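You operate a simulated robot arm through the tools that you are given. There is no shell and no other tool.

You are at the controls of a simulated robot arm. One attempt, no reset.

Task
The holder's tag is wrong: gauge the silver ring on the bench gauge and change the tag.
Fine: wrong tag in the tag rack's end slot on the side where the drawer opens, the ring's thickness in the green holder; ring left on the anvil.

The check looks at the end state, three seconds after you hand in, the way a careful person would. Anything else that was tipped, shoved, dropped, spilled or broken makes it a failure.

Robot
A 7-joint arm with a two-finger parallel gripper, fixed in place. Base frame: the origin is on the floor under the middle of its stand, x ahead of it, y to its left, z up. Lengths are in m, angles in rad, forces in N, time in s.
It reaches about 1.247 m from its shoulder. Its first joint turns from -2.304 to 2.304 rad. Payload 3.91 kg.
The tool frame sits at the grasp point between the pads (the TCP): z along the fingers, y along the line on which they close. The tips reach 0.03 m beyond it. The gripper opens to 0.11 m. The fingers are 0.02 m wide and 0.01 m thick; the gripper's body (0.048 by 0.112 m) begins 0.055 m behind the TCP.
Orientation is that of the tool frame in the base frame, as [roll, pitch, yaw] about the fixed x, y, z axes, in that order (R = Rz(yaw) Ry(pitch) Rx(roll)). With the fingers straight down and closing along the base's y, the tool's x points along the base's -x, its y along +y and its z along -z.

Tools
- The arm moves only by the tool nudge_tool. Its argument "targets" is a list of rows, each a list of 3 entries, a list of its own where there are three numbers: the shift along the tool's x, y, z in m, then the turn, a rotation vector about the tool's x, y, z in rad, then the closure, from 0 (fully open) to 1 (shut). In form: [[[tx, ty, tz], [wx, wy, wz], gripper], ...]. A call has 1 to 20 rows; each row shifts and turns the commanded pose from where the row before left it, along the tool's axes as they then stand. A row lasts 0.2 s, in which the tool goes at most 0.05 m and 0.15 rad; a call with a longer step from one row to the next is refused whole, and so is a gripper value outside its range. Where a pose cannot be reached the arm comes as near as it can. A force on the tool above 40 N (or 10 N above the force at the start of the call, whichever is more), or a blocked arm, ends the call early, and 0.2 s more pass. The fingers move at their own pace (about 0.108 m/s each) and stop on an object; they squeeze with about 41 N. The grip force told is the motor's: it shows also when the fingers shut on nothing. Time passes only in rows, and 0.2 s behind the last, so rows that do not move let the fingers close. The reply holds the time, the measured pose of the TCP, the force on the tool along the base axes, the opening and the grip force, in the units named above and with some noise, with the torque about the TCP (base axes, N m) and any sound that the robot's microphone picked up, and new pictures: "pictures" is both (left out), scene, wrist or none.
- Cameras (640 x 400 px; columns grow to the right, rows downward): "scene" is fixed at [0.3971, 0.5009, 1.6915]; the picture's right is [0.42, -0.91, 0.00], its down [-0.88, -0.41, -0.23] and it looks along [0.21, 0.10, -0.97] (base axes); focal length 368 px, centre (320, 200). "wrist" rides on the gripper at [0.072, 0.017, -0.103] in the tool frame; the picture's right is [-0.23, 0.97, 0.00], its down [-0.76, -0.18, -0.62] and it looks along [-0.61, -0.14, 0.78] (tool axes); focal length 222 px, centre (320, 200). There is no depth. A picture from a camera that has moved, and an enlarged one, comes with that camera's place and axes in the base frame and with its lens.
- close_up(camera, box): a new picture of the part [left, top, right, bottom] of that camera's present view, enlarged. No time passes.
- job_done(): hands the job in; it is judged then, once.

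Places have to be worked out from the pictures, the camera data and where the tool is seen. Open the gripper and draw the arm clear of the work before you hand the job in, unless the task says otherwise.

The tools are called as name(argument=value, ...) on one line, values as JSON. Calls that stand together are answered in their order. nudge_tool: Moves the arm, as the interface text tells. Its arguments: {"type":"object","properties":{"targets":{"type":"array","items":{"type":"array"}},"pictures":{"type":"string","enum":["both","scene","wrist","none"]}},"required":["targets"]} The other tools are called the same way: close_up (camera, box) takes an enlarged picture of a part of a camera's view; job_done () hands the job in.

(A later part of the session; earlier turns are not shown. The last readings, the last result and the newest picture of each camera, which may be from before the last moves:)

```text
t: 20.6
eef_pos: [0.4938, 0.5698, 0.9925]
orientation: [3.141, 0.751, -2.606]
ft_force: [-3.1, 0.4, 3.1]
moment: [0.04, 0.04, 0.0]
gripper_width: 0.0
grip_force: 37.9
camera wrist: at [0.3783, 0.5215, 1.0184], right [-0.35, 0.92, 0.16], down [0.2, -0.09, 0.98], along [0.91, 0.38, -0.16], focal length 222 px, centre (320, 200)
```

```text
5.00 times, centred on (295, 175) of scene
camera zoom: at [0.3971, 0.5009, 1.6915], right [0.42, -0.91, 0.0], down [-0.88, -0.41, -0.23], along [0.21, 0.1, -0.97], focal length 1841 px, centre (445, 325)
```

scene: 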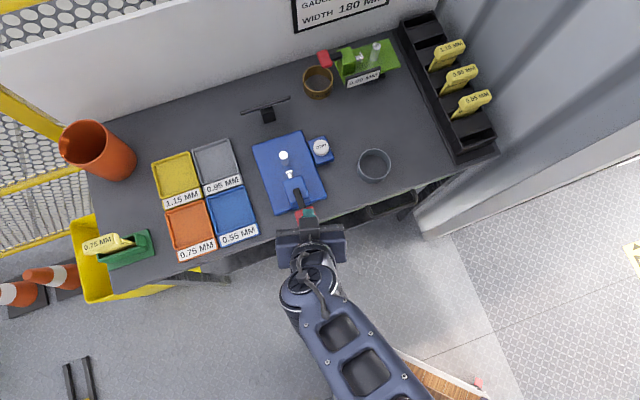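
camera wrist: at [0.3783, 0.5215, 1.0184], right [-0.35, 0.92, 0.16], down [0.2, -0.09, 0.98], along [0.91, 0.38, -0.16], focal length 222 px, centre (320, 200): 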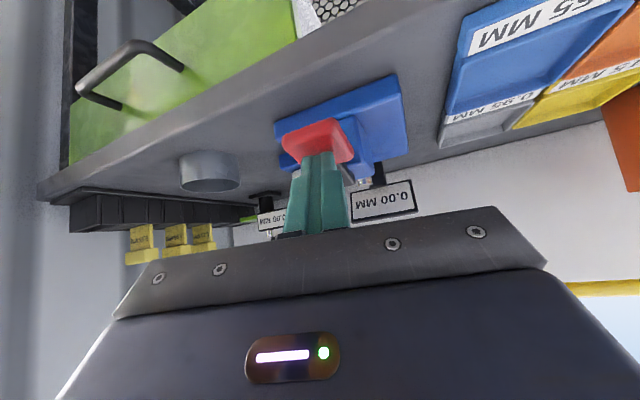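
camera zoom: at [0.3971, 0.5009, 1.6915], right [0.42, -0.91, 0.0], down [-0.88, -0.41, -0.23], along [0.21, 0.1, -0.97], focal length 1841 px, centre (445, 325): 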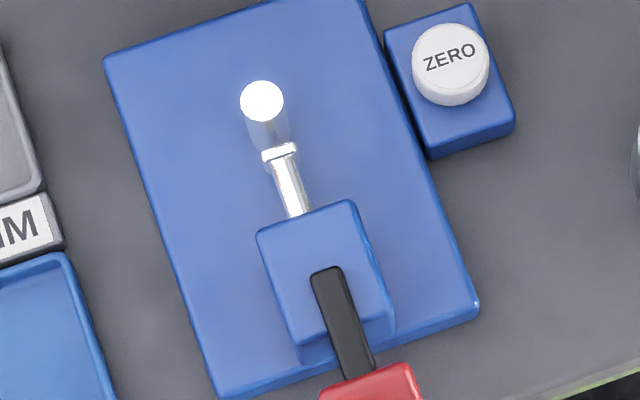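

nudge_tool(targets=[[[0.0014, 0, 0.0015], [0, 0, 0], 1]], pictures="none")

nudge_tool(targets=[[[0.0014, 0, 0.0015], [0, 0, 0], 1]], pictures="wrist")

close_up(camera="wrist", box=[330, 140, 430, 220])

close_up(camera="scene", box=[255, 135, 335, 215])

```text
t: 21.0
eef_pos: [0.4946, 0.5699, 0.9904]
orientation: [-3.141, 0.751, -2.608]
ft_force: [1.0, -1.3, 3.9]
moment: [0.03, -0.08, -0.01]
gripper_width: 0.0
grip_force: 37.4
```

```text
t: 21.4
eef_pos: [0.4931, 0.5692, 0.9878]
orientation: [3.141, 0.751, -2.604]
ft_force: [-1.3, -2.2, 3.2]
moment: [-0.02, -0.02, -0.02]
gripper_width: 0.0001
grip_force: 37.6
camera wrist: at [0.3781, 0.5223, 1.0148], right [-0.35, 0.92, 0.16], down [0.2, -0.09, 0.98], along [0.91, 0.38, -0.16], focal length 222 px, centre (320, 200)
```

wrist: 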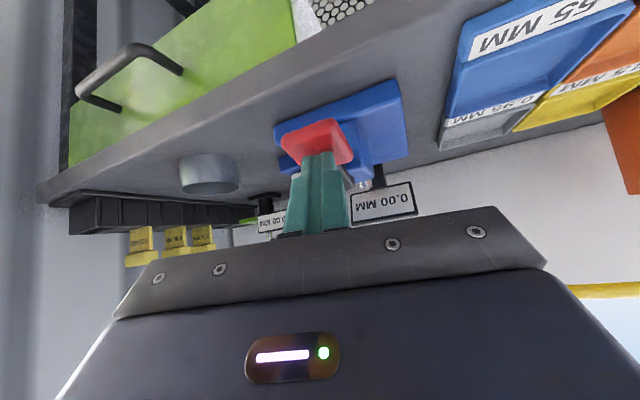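

```text
5.00 times, centred on (380, 180) of wrist
camera zoom: at [0.3781, 0.5223, 1.0148], right [-0.35, 0.92, 0.16], down [0.2, -0.09, 0.98], along [0.91, 0.38, -0.16], focal length 1111 px, centre (20, 300)
```

zoom: 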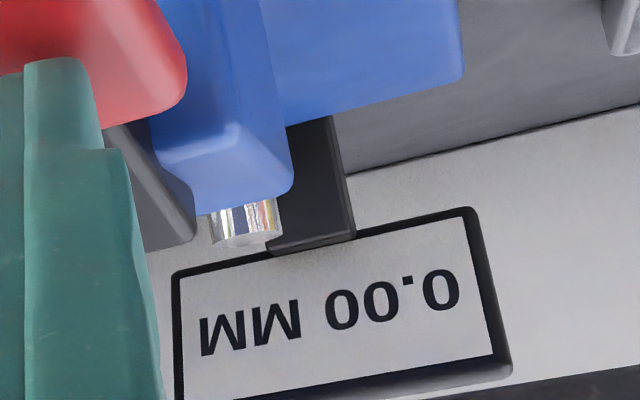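

```text
5.00 times, centred on (295, 175) of scene
camera zoom: at [0.3971, 0.5009, 1.6915], right [0.42, -0.91, 0.0], down [-0.88, -0.41, -0.23], along [0.21, 0.1, -0.97], focal length 1841 px, centre (445, 325)
```

zoom: 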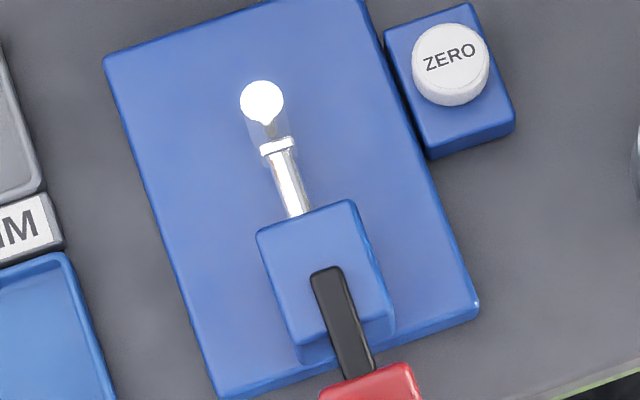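

The spindle is still advancing and the force stays light at about 3 N, so I continue.

nudge_tool(targets=[[[0.0014, 0, 0.0015], [0, 0, 0], 1]], pictures="none")

nudge_tool(targets=[[[0.0014, 0, 0.0015], [0, 0, 0], 1]], pictures="wrist")

close_up(camera="wrist", box=[330, 140, 430, 220])

close_up(camera="scene", box=[255, 135, 335, 215])

```text
t: 21.8
eef_pos: [0.4928, 0.5697, 0.9872]
orientation: [-3.141, 0.751, -2.607]
ft_force: [-0.5, 1.3, 4.2]
moment: [0.08, -0.06, 0.01]
gripper_width: 0.0
grip_force: 37.8
```

```text
t: 22.2
eef_pos: [0.4918, 0.5698, 0.9858]
orientation: [3.14, 0.75, -2.607]
ft_force: [0.7, -2.4, 14.0]
moment: [0.06, -0.16, -0.08]
gripper_width: 0.0
grip_force: 38.1
camera wrist: at [0.3781, 0.5222, 1.0118], right [-0.35, 0.92, 0.16], down [0.2, -0.09, 0.97], along [0.91, 0.38, -0.16], focal length 222 px, centre (320, 200)
```

wrist: 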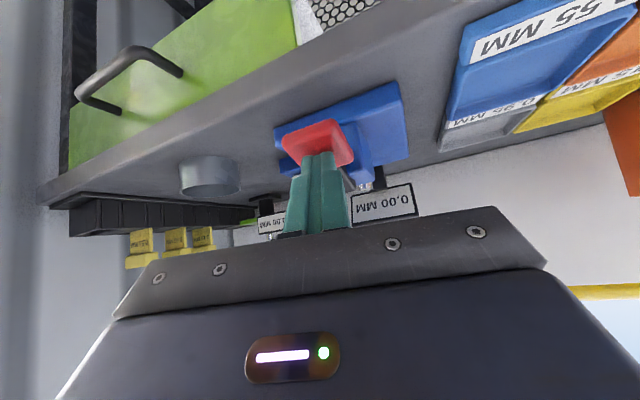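

```text
5.00 times, centred on (380, 180) of wrist
camera zoom: at [0.3781, 0.5222, 1.0118], right [-0.35, 0.92, 0.16], down [0.2, -0.09, 0.97], along [0.91, 0.38, -0.16], focal length 1111 px, centre (20, 300)
```

zoom: 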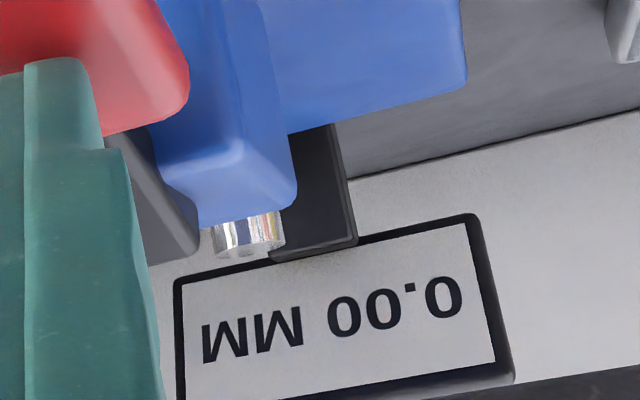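

```text
5.00 times, centred on (295, 175) of scene
camera zoom: at [0.3971, 0.5009, 1.6915], right [0.42, -0.91, 0.0], down [-0.88, -0.41, -0.23], along [0.21, 0.1, -0.97], focal length 1841 px, centre (445, 325)
```

zoom: 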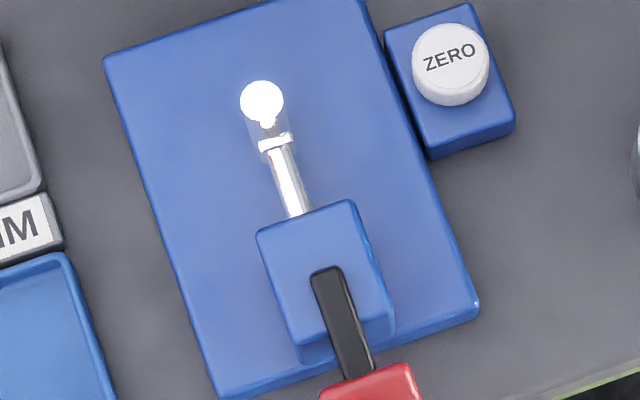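

The force jumped to 14 N, so the spindle is closed on the bare anvil. The display reads 0.00, meaning the zero is good with nothing in the gauge. I hold one moment to confirm the reading, then ease off.

nudge_tool(targets=[[[0, 0, 0], [0, 0, 0], 1], [[0, 0, 0], [0, 0, 0], 1]], pictures="wrist")

close_up(camera="wrist", box=[330, 140, 430, 220])

```text
t: 22.8
eef_pos: [0.4923, 0.5694, 0.9854]
orientation: [3.141, 0.751, -2.607]
ft_force: [0.8, -1.1, 18.1]
moment: [0.14, -0.17, -0.05]
gripper_width: 0.0
grip_force: 37.5
camera wrist: at [0.378, 0.5221, 1.0115], right [-0.35, 0.92, 0.16], down [0.2, -0.09, 0.98], along [0.91, 0.38, -0.16], focal length 222 px, centre (320, 200)
```

wrist: 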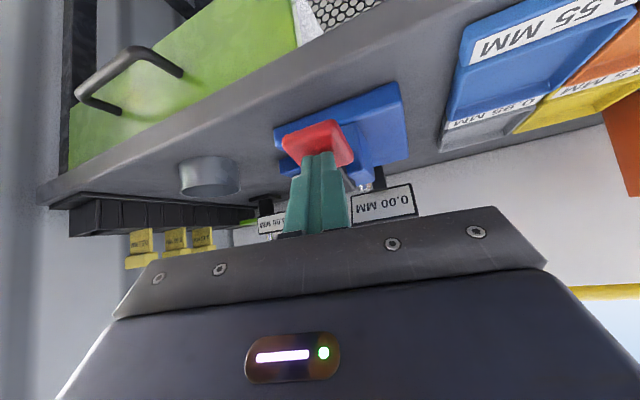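

```text
5.00 times, centred on (380, 180) of wrist
camera zoom: at [0.378, 0.5221, 1.0115], right [-0.35, 0.92, 0.16], down [0.2, -0.09, 0.98], along [0.91, 0.38, -0.16], focal length 1111 px, centre (20, 300)
```

zoom: 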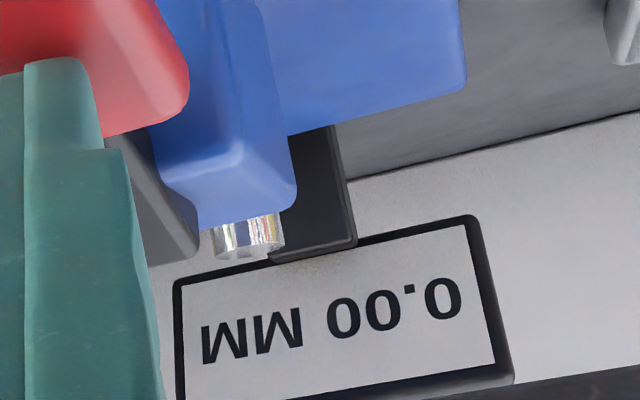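

Reading confirmed: 0.00 at 18 N on the bare anvil. I also check the green gauge's display, seen at the left of the fingers, in case it is linked.

close_up(camera="wrist", box=[240, 190, 300, 240])

close_up(camera="scene", box=[310, 30, 410, 110])

```text
8.00 times, centred on (270, 215) of wrist
camera zoom: at [0.378, 0.5221, 1.0115], right [-0.35, 0.92, 0.16], down [0.2, -0.09, 0.98], along [0.91, 0.38, -0.16], focal length 1777 px, centre (720, 80)
```

zoom: 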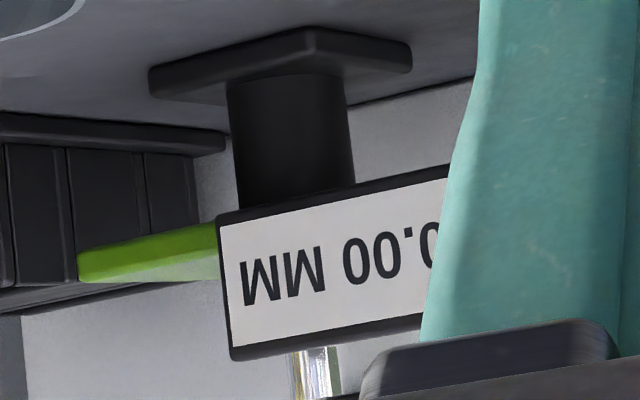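

```text
5.00 times, centred on (360, 70) of scene
camera zoom: at [0.3971, 0.5009, 1.6915], right [0.42, -0.91, 0.0], down [-0.88, -0.41, -0.23], along [0.21, 0.1, -0.97], focal length 1841 px, centre (120, 850)
```

zoom: 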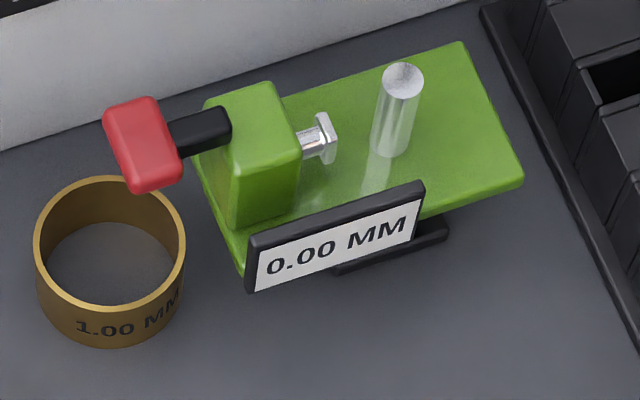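

The green gauge is independent and also at 0.00. I release the lever, straighten the hand and move over the silver ring with the gripper open.

nudge_tool(targets=[[[-0.0273, 0, -0.0293], [0, 0, 0], 1], [[-0.0273, 0, -0.0293], [0, 0, 0], 1], [[-0.0273, 0, -0.0293], [0, 0, 0], 1], [[0, 0, 0], [-0.085, 0, -0.0915], 1], [[0, 0, 0], [-0.085, 0, -0.0915], 1], [[0, 0, 0], [0, 0.15, 0], 1], [[0, 0, 0], [0, 0.15, 0], 1], [[0, 0, 0], [0, 0.15, 0], 1], [[0, 0, 0], [0, 0.15, 0], 1], [[0, 0, 0], [0, 0.15, 0], 1], [[-0.0173, -0.0361, 0.005], [0, 0, 0], 0], [[-0.0173, -0.0361, 0.005], [0, 0, 0], 0], [[-0.0173, -0.0361, 0.005], [0, 0, 0], 0], [[-0.0173, -0.0361, 0.005], [0, 0, 0], 0], [[-0.0173, -0.0361, 0.005], [0, 0, 0], 0]], pictures="both")

close_up(camera="wrist", box=[240, 40, 400, 180])

```text
t: 26.0
eef_pos: [0.68, 0.5041, 1.0794]
orientation: [-3.142, 0.002, -2.355]
ft_force: [-0.1, 1.2, 0.5]
moment: [0.0, -0.03, 0.01]
gripper_width: 0.11
grip_force: 0.0
camera wrist: at [0.6168, 0.4643, 1.1827], right [-0.53, 0.85, 0.0], down [0.66, 0.41, 0.62], along [0.53, 0.33, -0.78], focal length 222 px, centre (320, 200)
```

scene: 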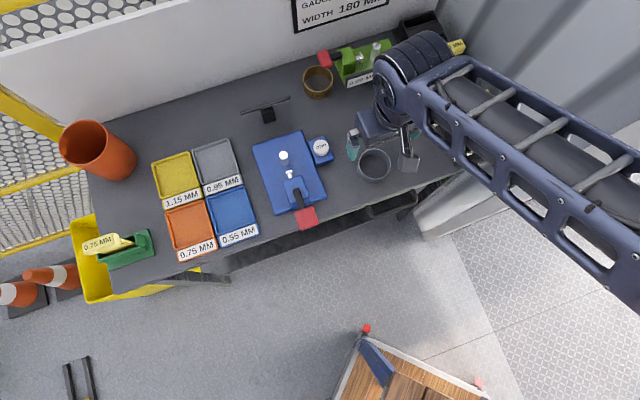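
wrist: 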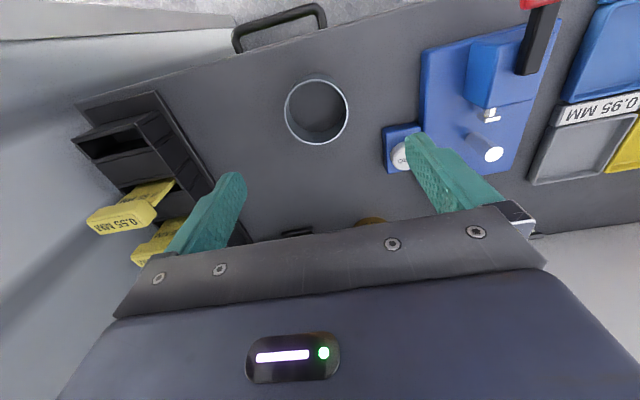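

```text
2.86 times, centred on (320, 110) of wrist
camera zoom: at [0.6168, 0.4643, 1.1827], right [-0.53, 0.85, 0.0], down [0.66, 0.41, 0.62], along [0.53, 0.33, -0.78], focal length 635 px, centre (320, 457)
```

zoom: 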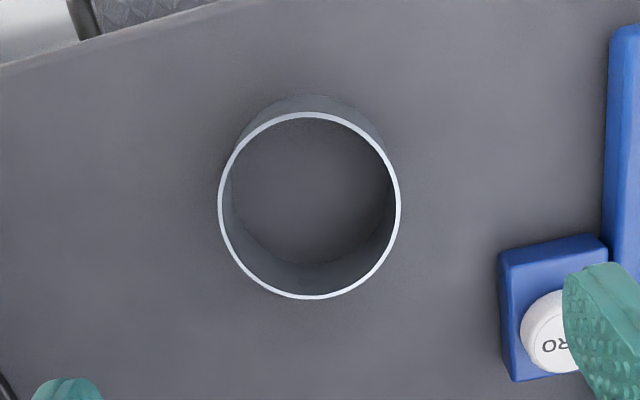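

The ring's rim centre is about 4 mm to the +u side of the tool axis, its outer diameter is about 69 mm, and its height is about 36 mm (bench z ≈ 0.90). I shift and descend partway around it.

nudge_tool(targets=[[[0, -0.004, 0.04], [0, 0, 0], 0], [[0, 0, 0.04], [0, 0, 0], 0], [[0, 0, 0.03], [0, 0, 0], 0]], pictures="both")

close_up(camera="wrist", box=[200, 80, 440, 230])

close_up(camera="scene", box=[320, 110, 440, 200])

```text
t: 26.8
eef_pos: [0.684, 0.5003, 0.9707]
orientation: [3.141, 0.0, -2.355]
ft_force: [-1.0, -0.3, 0.6]
moment: [0.01, -0.02, 0.0]
gripper_width: 0.1101
grip_force: 0.2
camera wrist: at [0.6202, 0.4619, 1.0738], right [-0.53, 0.85, 0.0], down [0.66, 0.41, 0.62], along [0.53, 0.33, -0.78], focal length 222 px, centre (320, 200)
```

scene: 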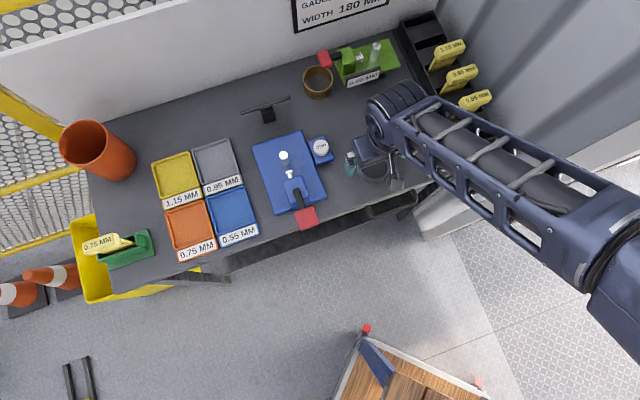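
wrist: 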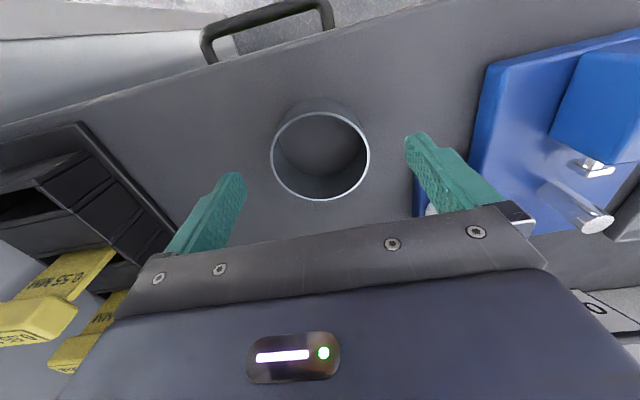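

```text
2.67 times, centred on (320, 155) of wrist
camera zoom: at [0.6202, 0.4619, 1.0738], right [-0.53, 0.85, 0.0], down [0.66, 0.41, 0.62], along [0.53, 0.33, -0.78], focal length 592 px, centre (320, 320)
```

zoom: 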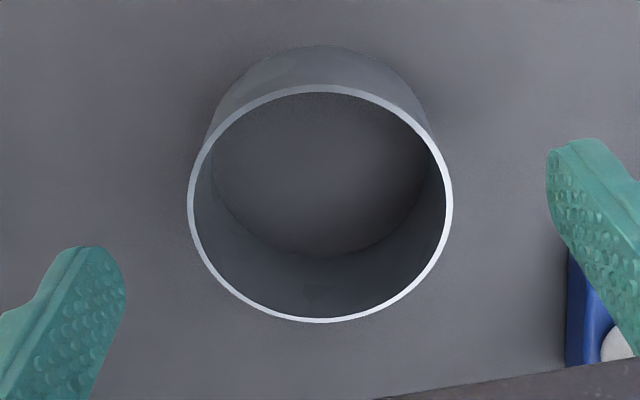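

```text
4.44 times, centred on (380, 155) of scene
camera zoom: at [0.3971, 0.5009, 1.6915], right [0.42, -0.91, 0.0], down [-0.88, -0.41, -0.23], along [0.21, 0.1, -0.97], focal length 1637 px, centre (53, 400)
```

zoom: 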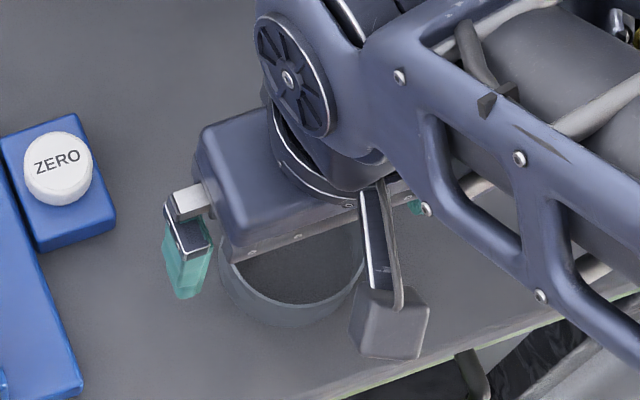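

The ring is well centred between the fingers, only about 3 mm toward the wall. I shift by that, descend so the tips are about 6–7 mm above the bench, and close gently.

nudge_tool(targets=[[[-0.003, 0, 0.0], [0, 0, 0], 0], [[0, 0, 0.02], [0, 0, 0], 0], [[0, 0, 0.012], [0, 0, 0], 0]], pictures="wrist")

close_up(camera="wrist", box=[180, 60, 460, 240])

close_up(camera="scene", box=[320, 110, 440, 200])

```text
t: 27.6
eef_pos: [0.687, 0.5025, 0.9378]
orientation: [-3.141, 0.0, -2.357]
ft_force: [0.5, -0.4, 0.8]
moment: [0.0, 0.01, -0.03]
gripper_width: 0.1099
grip_force: 0.0
camera wrist: at [0.6238, 0.4636, 1.0409], right [-0.53, 0.85, 0.0], down [0.66, 0.41, 0.62], along [0.53, 0.33, -0.78], focal length 222 px, centre (320, 200)
```

wrist: 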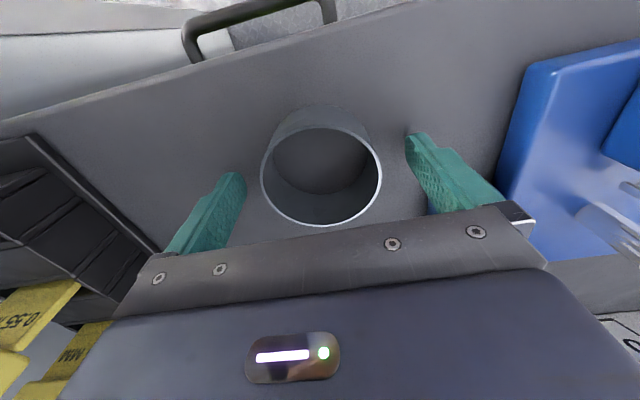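

```text
2.22 times, centred on (320, 150) of wrist
camera zoom: at [0.6238, 0.4636, 1.0409], right [-0.53, 0.85, 0.0], down [0.66, 0.41, 0.62], along [0.53, 0.33, -0.78], focal length 494 px, centre (320, 311)
```

zoom: 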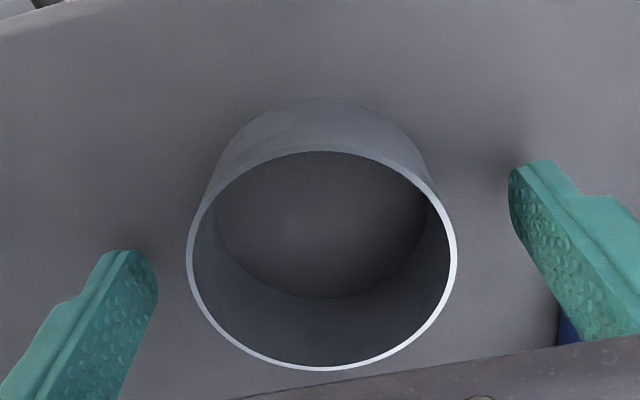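

```text
4.44 times, centred on (380, 155) of scene
camera zoom: at [0.3971, 0.5009, 1.6915], right [0.42, -0.91, 0.0], down [-0.88, -0.41, -0.23], along [0.21, 0.1, -0.97], focal length 1637 px, centre (53, 400)
```

zoom: 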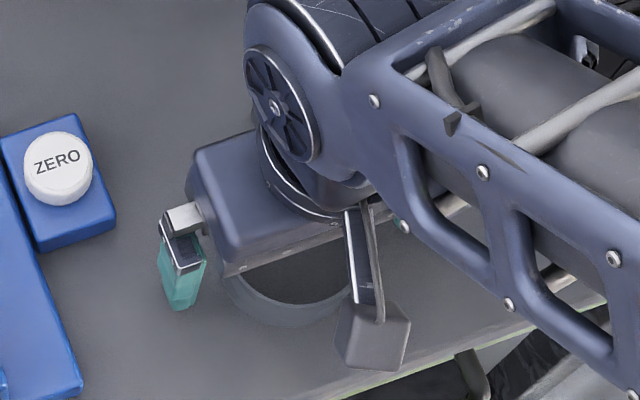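

The ring is centred within about 1 mm. I close the gripper on it.

nudge_tool(targets=[[[0, 0, 0], [0, 0, 0], 0.2], [[0, 0, 0], [0, 0, 0], 0.36], [[0, 0, 0], [0, 0, 0], 0.6], [[0, 0, 0], [0, 0, 0], 0.6]], pictures="wrist")

```text
t: 28.6
eef_pos: [0.6876, 0.5015, 0.9371]
orientation: [3.141, -0.001, -2.355]
ft_force: [-0.2, 0.2, 0.2]
moment: [-0.02, -0.02, 0.0]
gripper_width: 0.069
grip_force: 41.3
camera wrist: at [0.6239, 0.4637, 1.0409], right [-0.53, 0.85, 0.0], down [0.66, 0.41, 0.62], along [0.53, 0.33, -0.78], focal length 222 px, centre (320, 200)
```

wrist: 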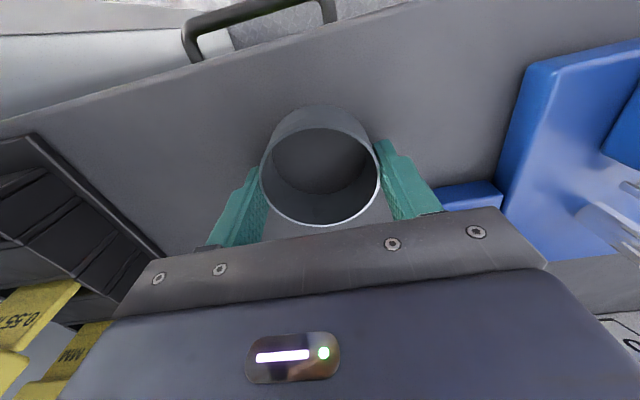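

The ring is held (width 0.069 m, grip 41 N). I lift it 12 cm and carry it toward the gauge, stopping to the right of the anvil to measure.

nudge_tool(targets=[[[0, 0, -0.02], [0, 0, 0], 0.6], [[0, 0, -0.04], [0, 0, 0], 0.6], [[0, 0, -0.04], [0, 0, 0], 0.6], [[0, 0, -0.03], [0, 0, 0], 0.6], [[-0.0267, 0.0367, 0], [0, 0, 0], 0.6], [[-0.0267, 0.0367, 0], [0, 0, 0], 0.6], [[-0.0267, 0.0367, 0], [0, 0, 0], 0.6]], pictures="both")

close_up(camera="wrist", box=[340, 40, 560, 200])

close_up(camera="scene", box=[240, 100, 380, 230])

```text
t: 30.2
eef_pos: [0.6654, 0.6355, 1.0663]
orientation: [3.141, 0.001, -2.358]
ft_force: [0.1, -0.9, 1.3]
moment: [0.04, 0.05, 0.01]
gripper_width: 0.069
grip_force: 40.9
camera wrist: at [0.6023, 0.5972, 1.1699], right [-0.53, 0.85, 0.0], down [0.66, 0.41, 0.62], along [0.53, 0.33, -0.78], focal length 222 px, centre (320, 200)
```

scene: 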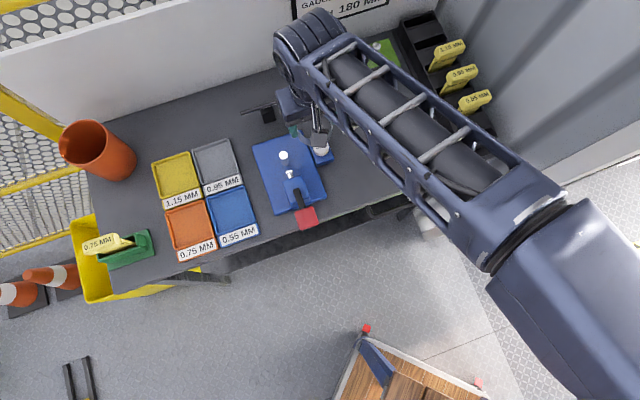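
wrist: 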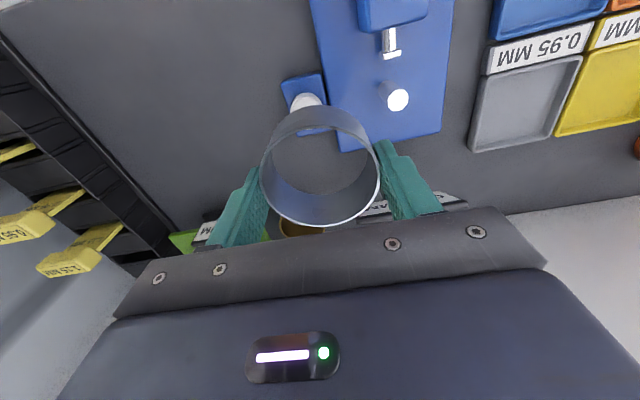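

```text
2.50 times, centred on (450, 120) of wrist
camera zoom: at [0.6023, 0.5972, 1.1699], right [-0.53, 0.85, 0.0], down [0.66, 0.41, 0.62], along [0.53, 0.33, -0.78], focal length 555 px, centre (-5, 400)
```

zoom: 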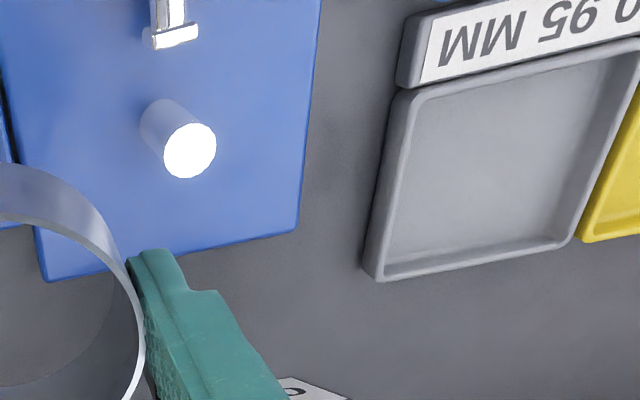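

```text
3.08 times, centred on (310, 165) of scene
camera zoom: at [0.3971, 0.5009, 1.6915], right [0.42, -0.91, 0.0], down [-0.88, -0.41, -0.23], along [0.21, 0.1, -0.97], focal length 1133 px, centre (351, 308)
```

zoom: 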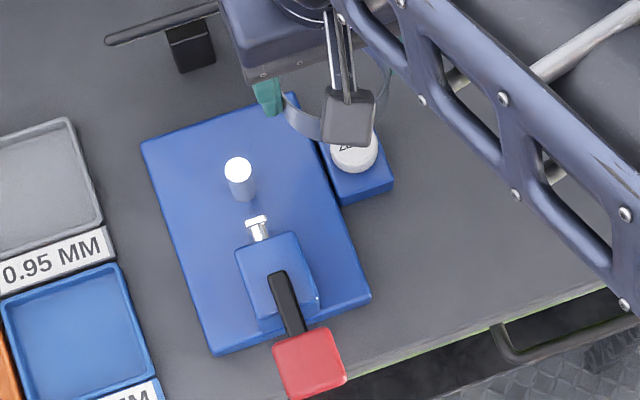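

Combining rays from several views puts the anvil axis at u ≈ -0.052, v ≈ 0.9145 with its top at z ≈ 0.963. The base top is at about 0.917 and the spindle tip at v ≈ 0.883. I move the ring to u = -0.052, v = 0.935, high above the anvil, and check.

nudge_tool(targets=[[[-0.0075, 0.0366, 0], [0, 0, 0], 0.6], [[-0.0076, 0.0365, 0], [0, 0, 0], 0.6]], pictures="both")

close_up(camera="wrist", box=[220, 40, 420, 230])

close_up(camera="scene", box=[230, 100, 350, 220])

```text
t: 30.8
eef_pos: [0.6258, 0.6995, 1.0669]
orientation: [-3.141, -0.001, -2.357]
ft_force: [0.9, -1.4, -0.5]
moment: [0.03, 0.01, 0.04]
gripper_width: 0.0689
grip_force: 41.1
camera wrist: at [0.5624, 0.6598, 1.1695], right [-0.53, 0.85, 0.0], down [0.66, 0.41, 0.62], along [0.53, 0.33, -0.78], focal length 222 px, centre (320, 200)
```

scene: 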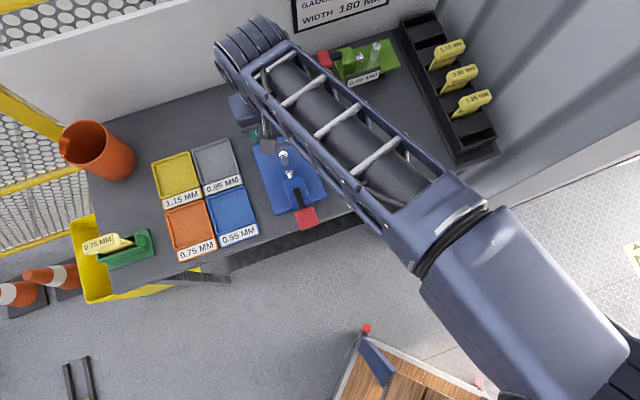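
wrist: 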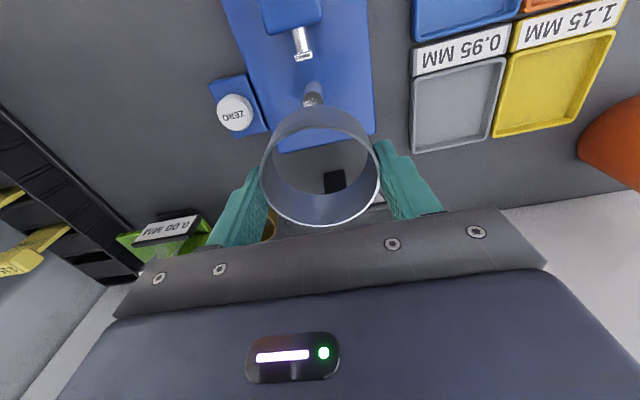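

```text
2.11 times, centred on (320, 135) of wrist
camera zoom: at [0.5624, 0.6598, 1.1695], right [-0.53, 0.85, 0.0], down [0.66, 0.41, 0.62], along [0.53, 0.33, -0.78], focal length 468 px, centre (320, 337)
```

zoom: 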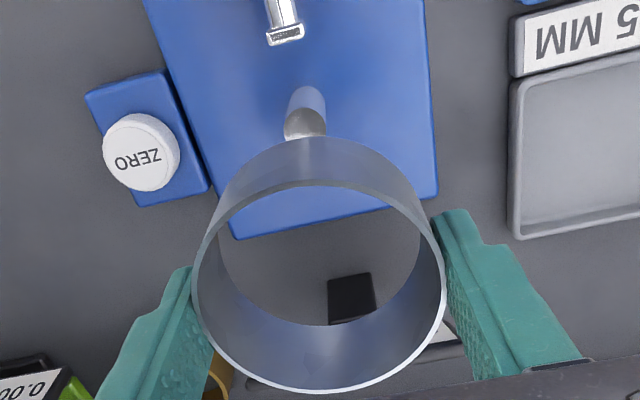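

```text
3.33 times, centred on (290, 160) of scene
camera zoom: at [0.3971, 0.5009, 1.6915], right [0.42, -0.91, 0.0], down [-0.88, -0.41, -0.23], along [0.21, 0.1, -0.97], focal length 1228 px, centre (420, 333)
```

zoom: 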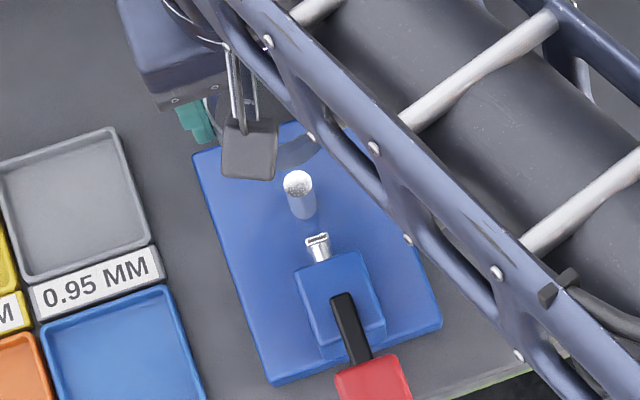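

The anvil measures consistently at u -0.0515, v 0.913. I pull the ring back 5 mm so its wall lands midway between anvil and spindle, and descend to just above the anvil top for a check.

nudge_tool(targets=[[[0.005, 0, 0.02], [0, 0, 0], 0.6], [[0, 0, 0.032], [0, 0, 0], 0.6]], pictures="both")

close_up(camera="wrist", box=[220, 20, 420, 230])

close_up(camera="scene", box=[230, 100, 350, 220])

```text
t: 31.4
eef_pos: [0.6212, 0.6957, 1.0157]
orientation: [-3.141, 0.001, -2.357]
ft_force: [-0.8, 0.7, -1.0]
moment: [0.03, 0.0, 0.0]
gripper_width: 0.069
grip_force: 41.0
camera wrist: at [0.5582, 0.6566, 1.119], right [-0.53, 0.85, 0.0], down [0.66, 0.41, 0.62], along [0.53, 0.33, -0.78], focal length 222 px, centre (320, 200)
```

scene: 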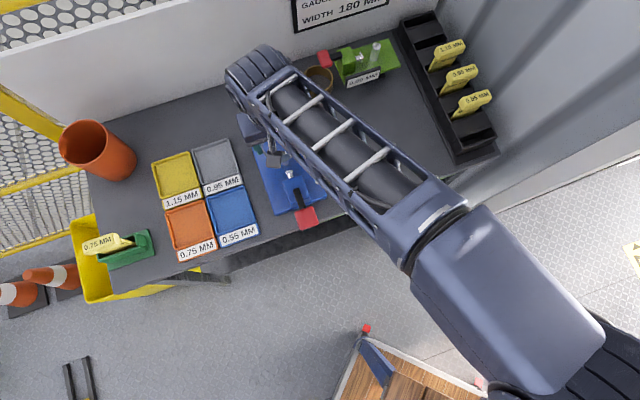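
wrist: 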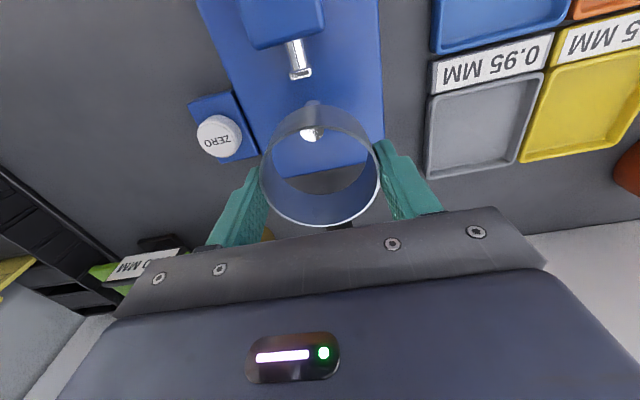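

```text
1.90 times, centred on (320, 125) of wrist
camera zoom: at [0.5582, 0.6566, 1.119], right [-0.53, 0.85, 0.0], down [0.66, 0.41, 0.62], along [0.53, 0.33, -0.78], focal length 423 px, centre (320, 343)
```

zoom: 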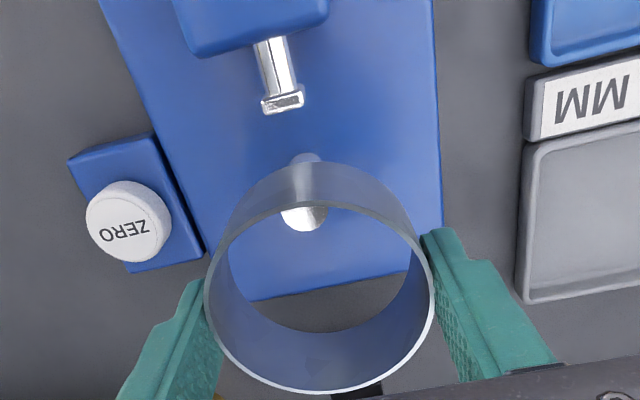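

```text
3.33 times, centred on (290, 160) of scene
camera zoom: at [0.3971, 0.5009, 1.6915], right [0.42, -0.91, 0.0], down [-0.88, -0.41, -0.23], along [0.21, 0.1, -0.97], focal length 1228 px, centre (420, 333)
```

zoom: 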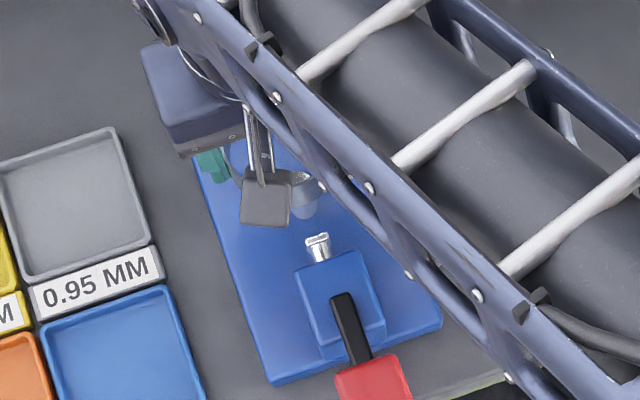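

The anvil is inside the ring's opening with about 8 mm of clearance, so I descend over it.

nudge_tool(targets=[[[0, 0, 0.015], [0, 0, 0], 0.6], [[0, 0, 0.015], [0, 0, 0], 0.6], [[0, 0, 0.015], [0, 0, 0], 0.6], [[0, 0, 0.01], [0, 0, 0], 0.6]], pictures="both")

close_up(camera="wrist", box=[220, 20, 420, 230])

```text
t: 32.4
eef_pos: [0.6208, 0.6955, 0.9609]
orientation: [-3.141, 0.0, -2.355]
ft_force: [-1.2, 0.2, -1.0]
moment: [0.0, 0.04, 0.01]
gripper_width: 0.0689
grip_force: 41.5
camera wrist: at [0.5585, 0.6566, 1.0647], right [-0.53, 0.85, 0.0], down [0.66, 0.41, 0.62], along [0.53, 0.33, -0.78], focal length 222 px, centre (320, 200)
```

scene: 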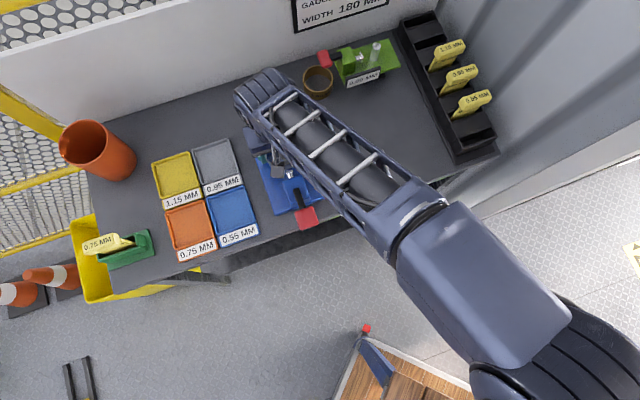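
wrist: 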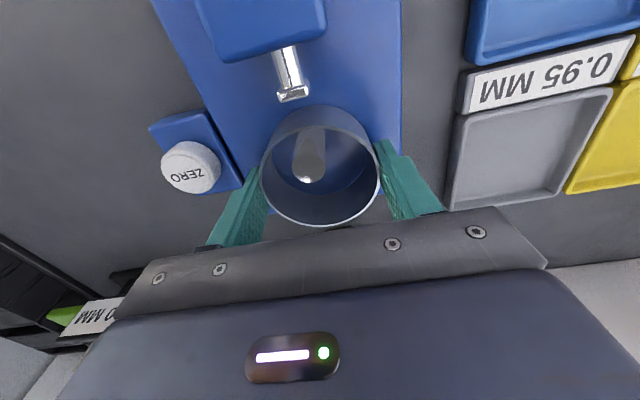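

```text
1.90 times, centred on (320, 125) of wrist
camera zoom: at [0.5585, 0.6566, 1.0647], right [-0.53, 0.85, 0.0], down [0.66, 0.41, 0.62], along [0.53, 0.33, -0.78], focal length 423 px, centre (320, 343)
```

zoom: 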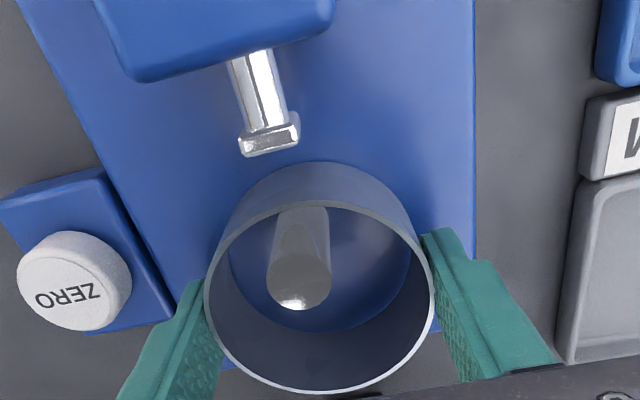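

The ring is around the anvil and clear of the spindle. I lower in 2 mm steps until it touches the base.

nudge_tool(targets=[[[0, 0, 0.002], [0, 0, 0], 0.6], [[0, 0, 0.002], [0, 0, 0], 0.6]], pictures="none")

nudge_tool(targets=[[[0, 0, 0.0015], [0, 0, 0], 0.6]], pictures="none")

nudge_tool(targets=[[[0, 0, 0.0015], [0, 0, 0], 0.6]], pictures="none")

```text
t: 33.0
eef_pos: [0.6227, 0.6968, 0.9591]
orientation: [-3.141, 0.005, -2.356]
ft_force: [1.6, -2.1, 23.2]
moment: [-0.72, 0.21, -0.03]
gripper_width: 0.069
grip_force: 40.7
```

```text
t: 33.4
eef_pos: [0.6221, 0.6952, 0.9567]
orientation: [-3.141, 0.003, -2.356]
ft_force: [4.5, -1.3, 29.0]
moment: [-0.37, -0.52, 0.07]
gripper_width: 0.0691
grip_force: 40.9
```

```text
t: 33.8
eef_pos: [0.6211, 0.6959, 0.9548]
orientation: [3.141, 0.002, -2.356]
ft_force: [8.5, 1.2, 25.5]
moment: [0.32, -0.01, -0.16]
gripper_width: 0.0693
grip_force: 40.9
```

Contact came at about TCP z 0.959, so the base top is at about 0.922 and the ring has seated. I ease up slightly to relieve the force, then open the fingers only a little.

nudge_tool(targets=[[[0, 0, -0.0015], [0, 0, 0], 0.6]], pictures="none")

nudge_tool(targets=[[[0, 0, -0.001], [0, 0, 0], 0.6], [[0, 0, 0], [0, 0, 0], 0.33], [[0, 0, 0], [0, 0, 0], 0.27], [[0, 0, 0], [0, 0, 0], 0.27]], pictures="wrist")

close_up(camera="wrist", box=[200, 20, 440, 230])

```text
t: 34.2
eef_pos: [0.6225, 0.6958, 0.9547]
orientation: [3.142, -0.002, -2.357]
ft_force: [5.3, -1.0, 12.9]
moment: [0.31, -0.39, -0.11]
gripper_width: 0.0692
grip_force: 41.3
```

```text
t: 35.2
eef_pos: [0.6203, 0.6973, 0.9562]
orientation: [-3.141, 0.002, -2.356]
ft_force: [0.5, 0.3, -0.3]
moment: [0.02, 0.03, 0.0]
gripper_width: 0.0806
grip_force: 0.0
camera wrist: at [0.5582, 0.6571, 1.0592], right [-0.53, 0.85, 0.0], down [0.66, 0.41, 0.62], along [0.53, 0.33, -0.78], focal length 222 px, centre (320, 200)
```

wrist: 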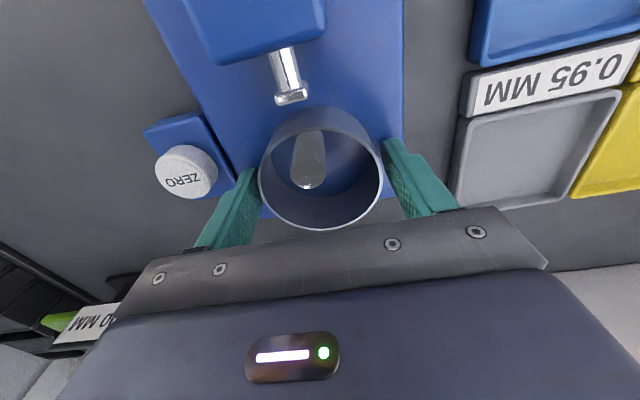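

```text
1.90 times, centred on (320, 125) of wrist
camera zoom: at [0.5582, 0.6571, 1.0592], right [-0.53, 0.85, 0.0], down [0.66, 0.41, 0.62], along [0.53, 0.33, -0.78], focal length 423 px, centre (320, 343)
```

zoom: 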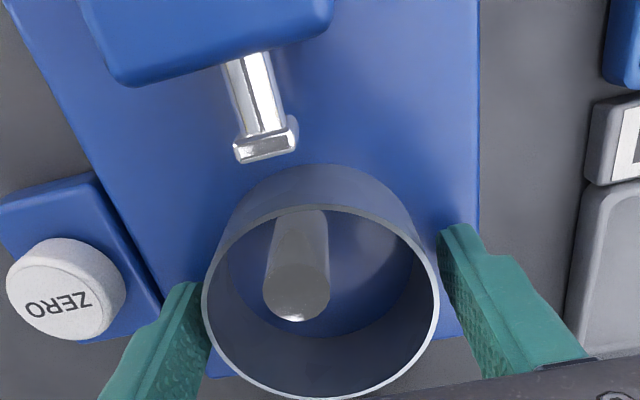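

The ring stands free on the base around the anvil. I raise straight up, keeping the fingers at this opening until clear.

nudge_tool(targets=[[[0, 0, -0.015], [0, 0, 0], 0.27], [[0, 0, -0.03], [0, 0, 0], 0.27], [[0, 0, -0.04], [0, 0, 0], 0.27], [[0, 0, -0.04], [0, 0, 0], 0.27]], pictures="both")

close_up(camera="wrist", box=[220, 20, 420, 180])

```text
t: 36.2
eef_pos: [0.6227, 0.6958, 1.0807]
orientation: [-3.141, -0.003, -2.357]
ft_force: [0.4, -0.2, 0.0]
moment: [0.04, 0.01, 0.04]
gripper_width: 0.0802
grip_force: 0.1
camera wrist: at [0.5587, 0.6575, 1.1841], right [-0.53, 0.85, 0.0], down [0.66, 0.41, 0.62], along [0.53, 0.33, -0.78], focal length 222 px, centre (320, 200)
```

scene: 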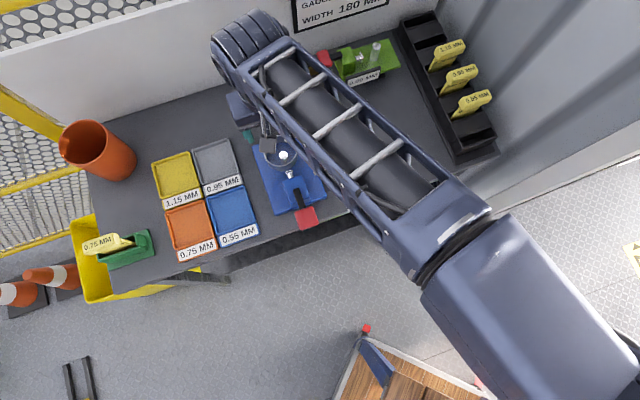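
wrist: 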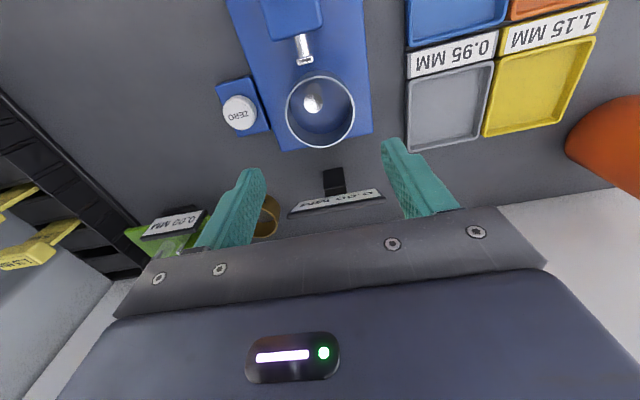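

```text
2.50 times, centred on (320, 100) of wrist
camera zoom: at [0.5587, 0.6575, 1.1841], right [-0.53, 0.85, 0.0], down [0.66, 0.41, 0.62], along [0.53, 0.33, -0.78], focal length 555 px, centre (320, 450)
```

zoom: 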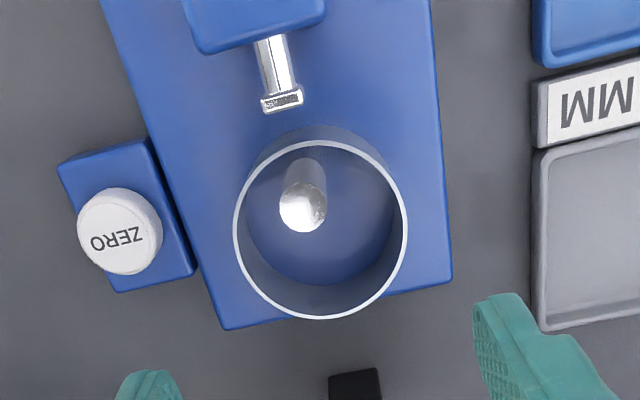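

The ring stands squarely over the anvil. I go back to the front with closed fingers to press the lever, using the same tilted pose as before.

nudge_tool(targets=[[[0, 0, -0.025], [0, 0, 0], 0.27], [[0.0464, 0, 0], [0, 0, 0], 0.27], [[0.0464, 0, 0], [0, 0, 0], 0.27], [[0.0464, 0, 0], [0, 0, 0], 0.6], [[0.0464, 0, 0], [0, 0, 0], 1], [[0.0464, 0, 0], [0, 0, 0], 1], [[0, 0, 0], [0, -0.15, 0], 1], [[0, 0, 0], [0, -0.15, 0], 1], [[0, 0, 0], [0, -0.15, 0], 1], [[0, 0, 0], [0, -0.15, 0], 1], [[0, 0, 0], [0, -0.15, 0], 1], [[0, 0, 0], [0.085, 0, 0.0915], 1], [[0, 0, 0], [0.085, 0, 0.0915], 1]], pictures="wrist")

```text
t: 39.0
eef_pos: [0.4568, 0.5313, 1.1059]
orientation: [3.14, 0.75, -2.609]
ft_force: [-0.2, -1.0, -1.2]
moment: [0.0, -0.03, 0.0]
gripper_width: 0.0002
grip_force: 37.9
camera wrist: at [0.3426, 0.4838, 1.1323], right [-0.35, 0.92, 0.16], down [0.2, -0.09, 0.97], along [0.91, 0.38, -0.16], focal length 222 px, centre (320, 200)
```

wrist: 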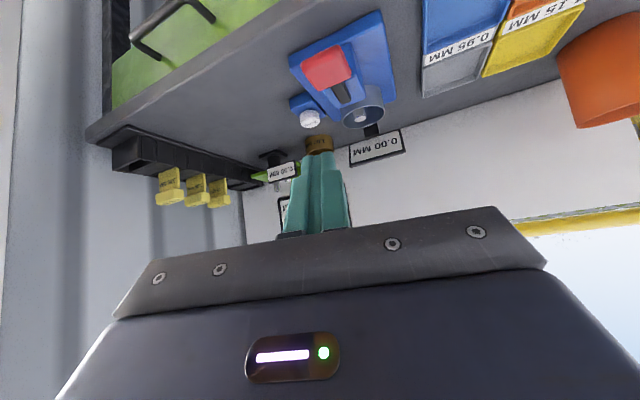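

The ring, display and lever are all in view. I move the tips to just above the pad.

nudge_tool(targets=[[[0.0087, 0.0045, 0.0341], [0, 0, 0], 1], [[0.0087, 0.0045, 0.0341], [0, 0, 0], 1], [[0.0086, 0.0044, 0.034], [0, 0, 0], 1]], pictures="both")

close_up(camera="scene", box=[230, 120, 370, 250])

```text
t: 39.8
eef_pos: [0.4948, 0.5695, 1.0135]
orientation: [3.14, 0.75, -2.606]
ft_force: [-0.4, -0.6, 0.0]
moment: [0.02, -0.01, 0.01]
gripper_width: 0.0
grip_force: 37.6
camera wrist: at [0.3801, 0.5216, 1.0396], right [-0.35, 0.92, 0.16], down [0.2, -0.09, 0.97], along [0.91, 0.38, -0.16], focal length 222 px, centre (320, 200)
```

scene: 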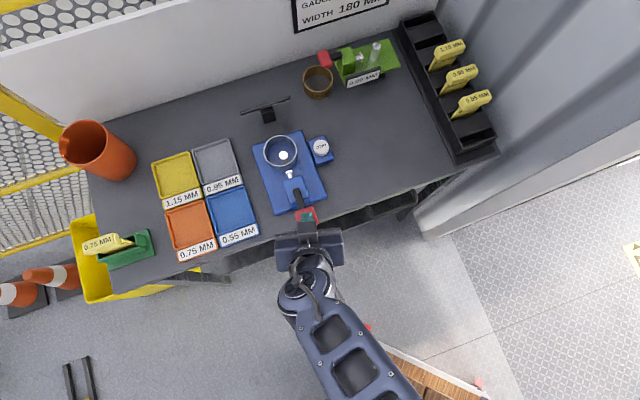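
wrist: 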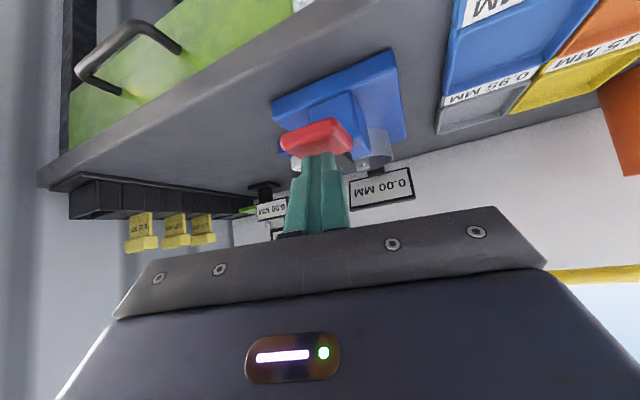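

```text
3.08 times, centred on (300, 185) of scene
camera zoom: at [0.3971, 0.5009, 1.6915], right [0.42, -0.91, 0.0], down [-0.88, -0.41, -0.23], along [0.21, 0.1, -0.97], focal length 1133 px, centre (382, 246)
```

zoom: 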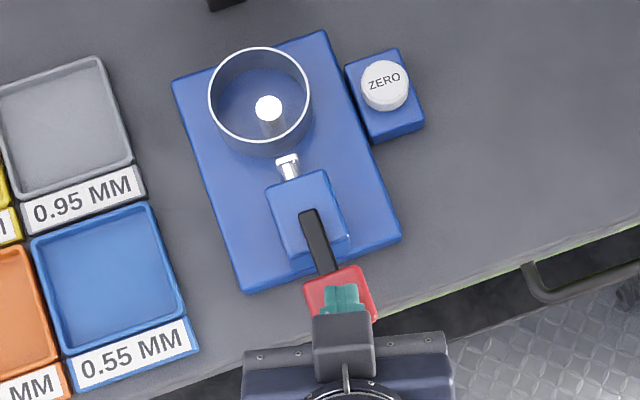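

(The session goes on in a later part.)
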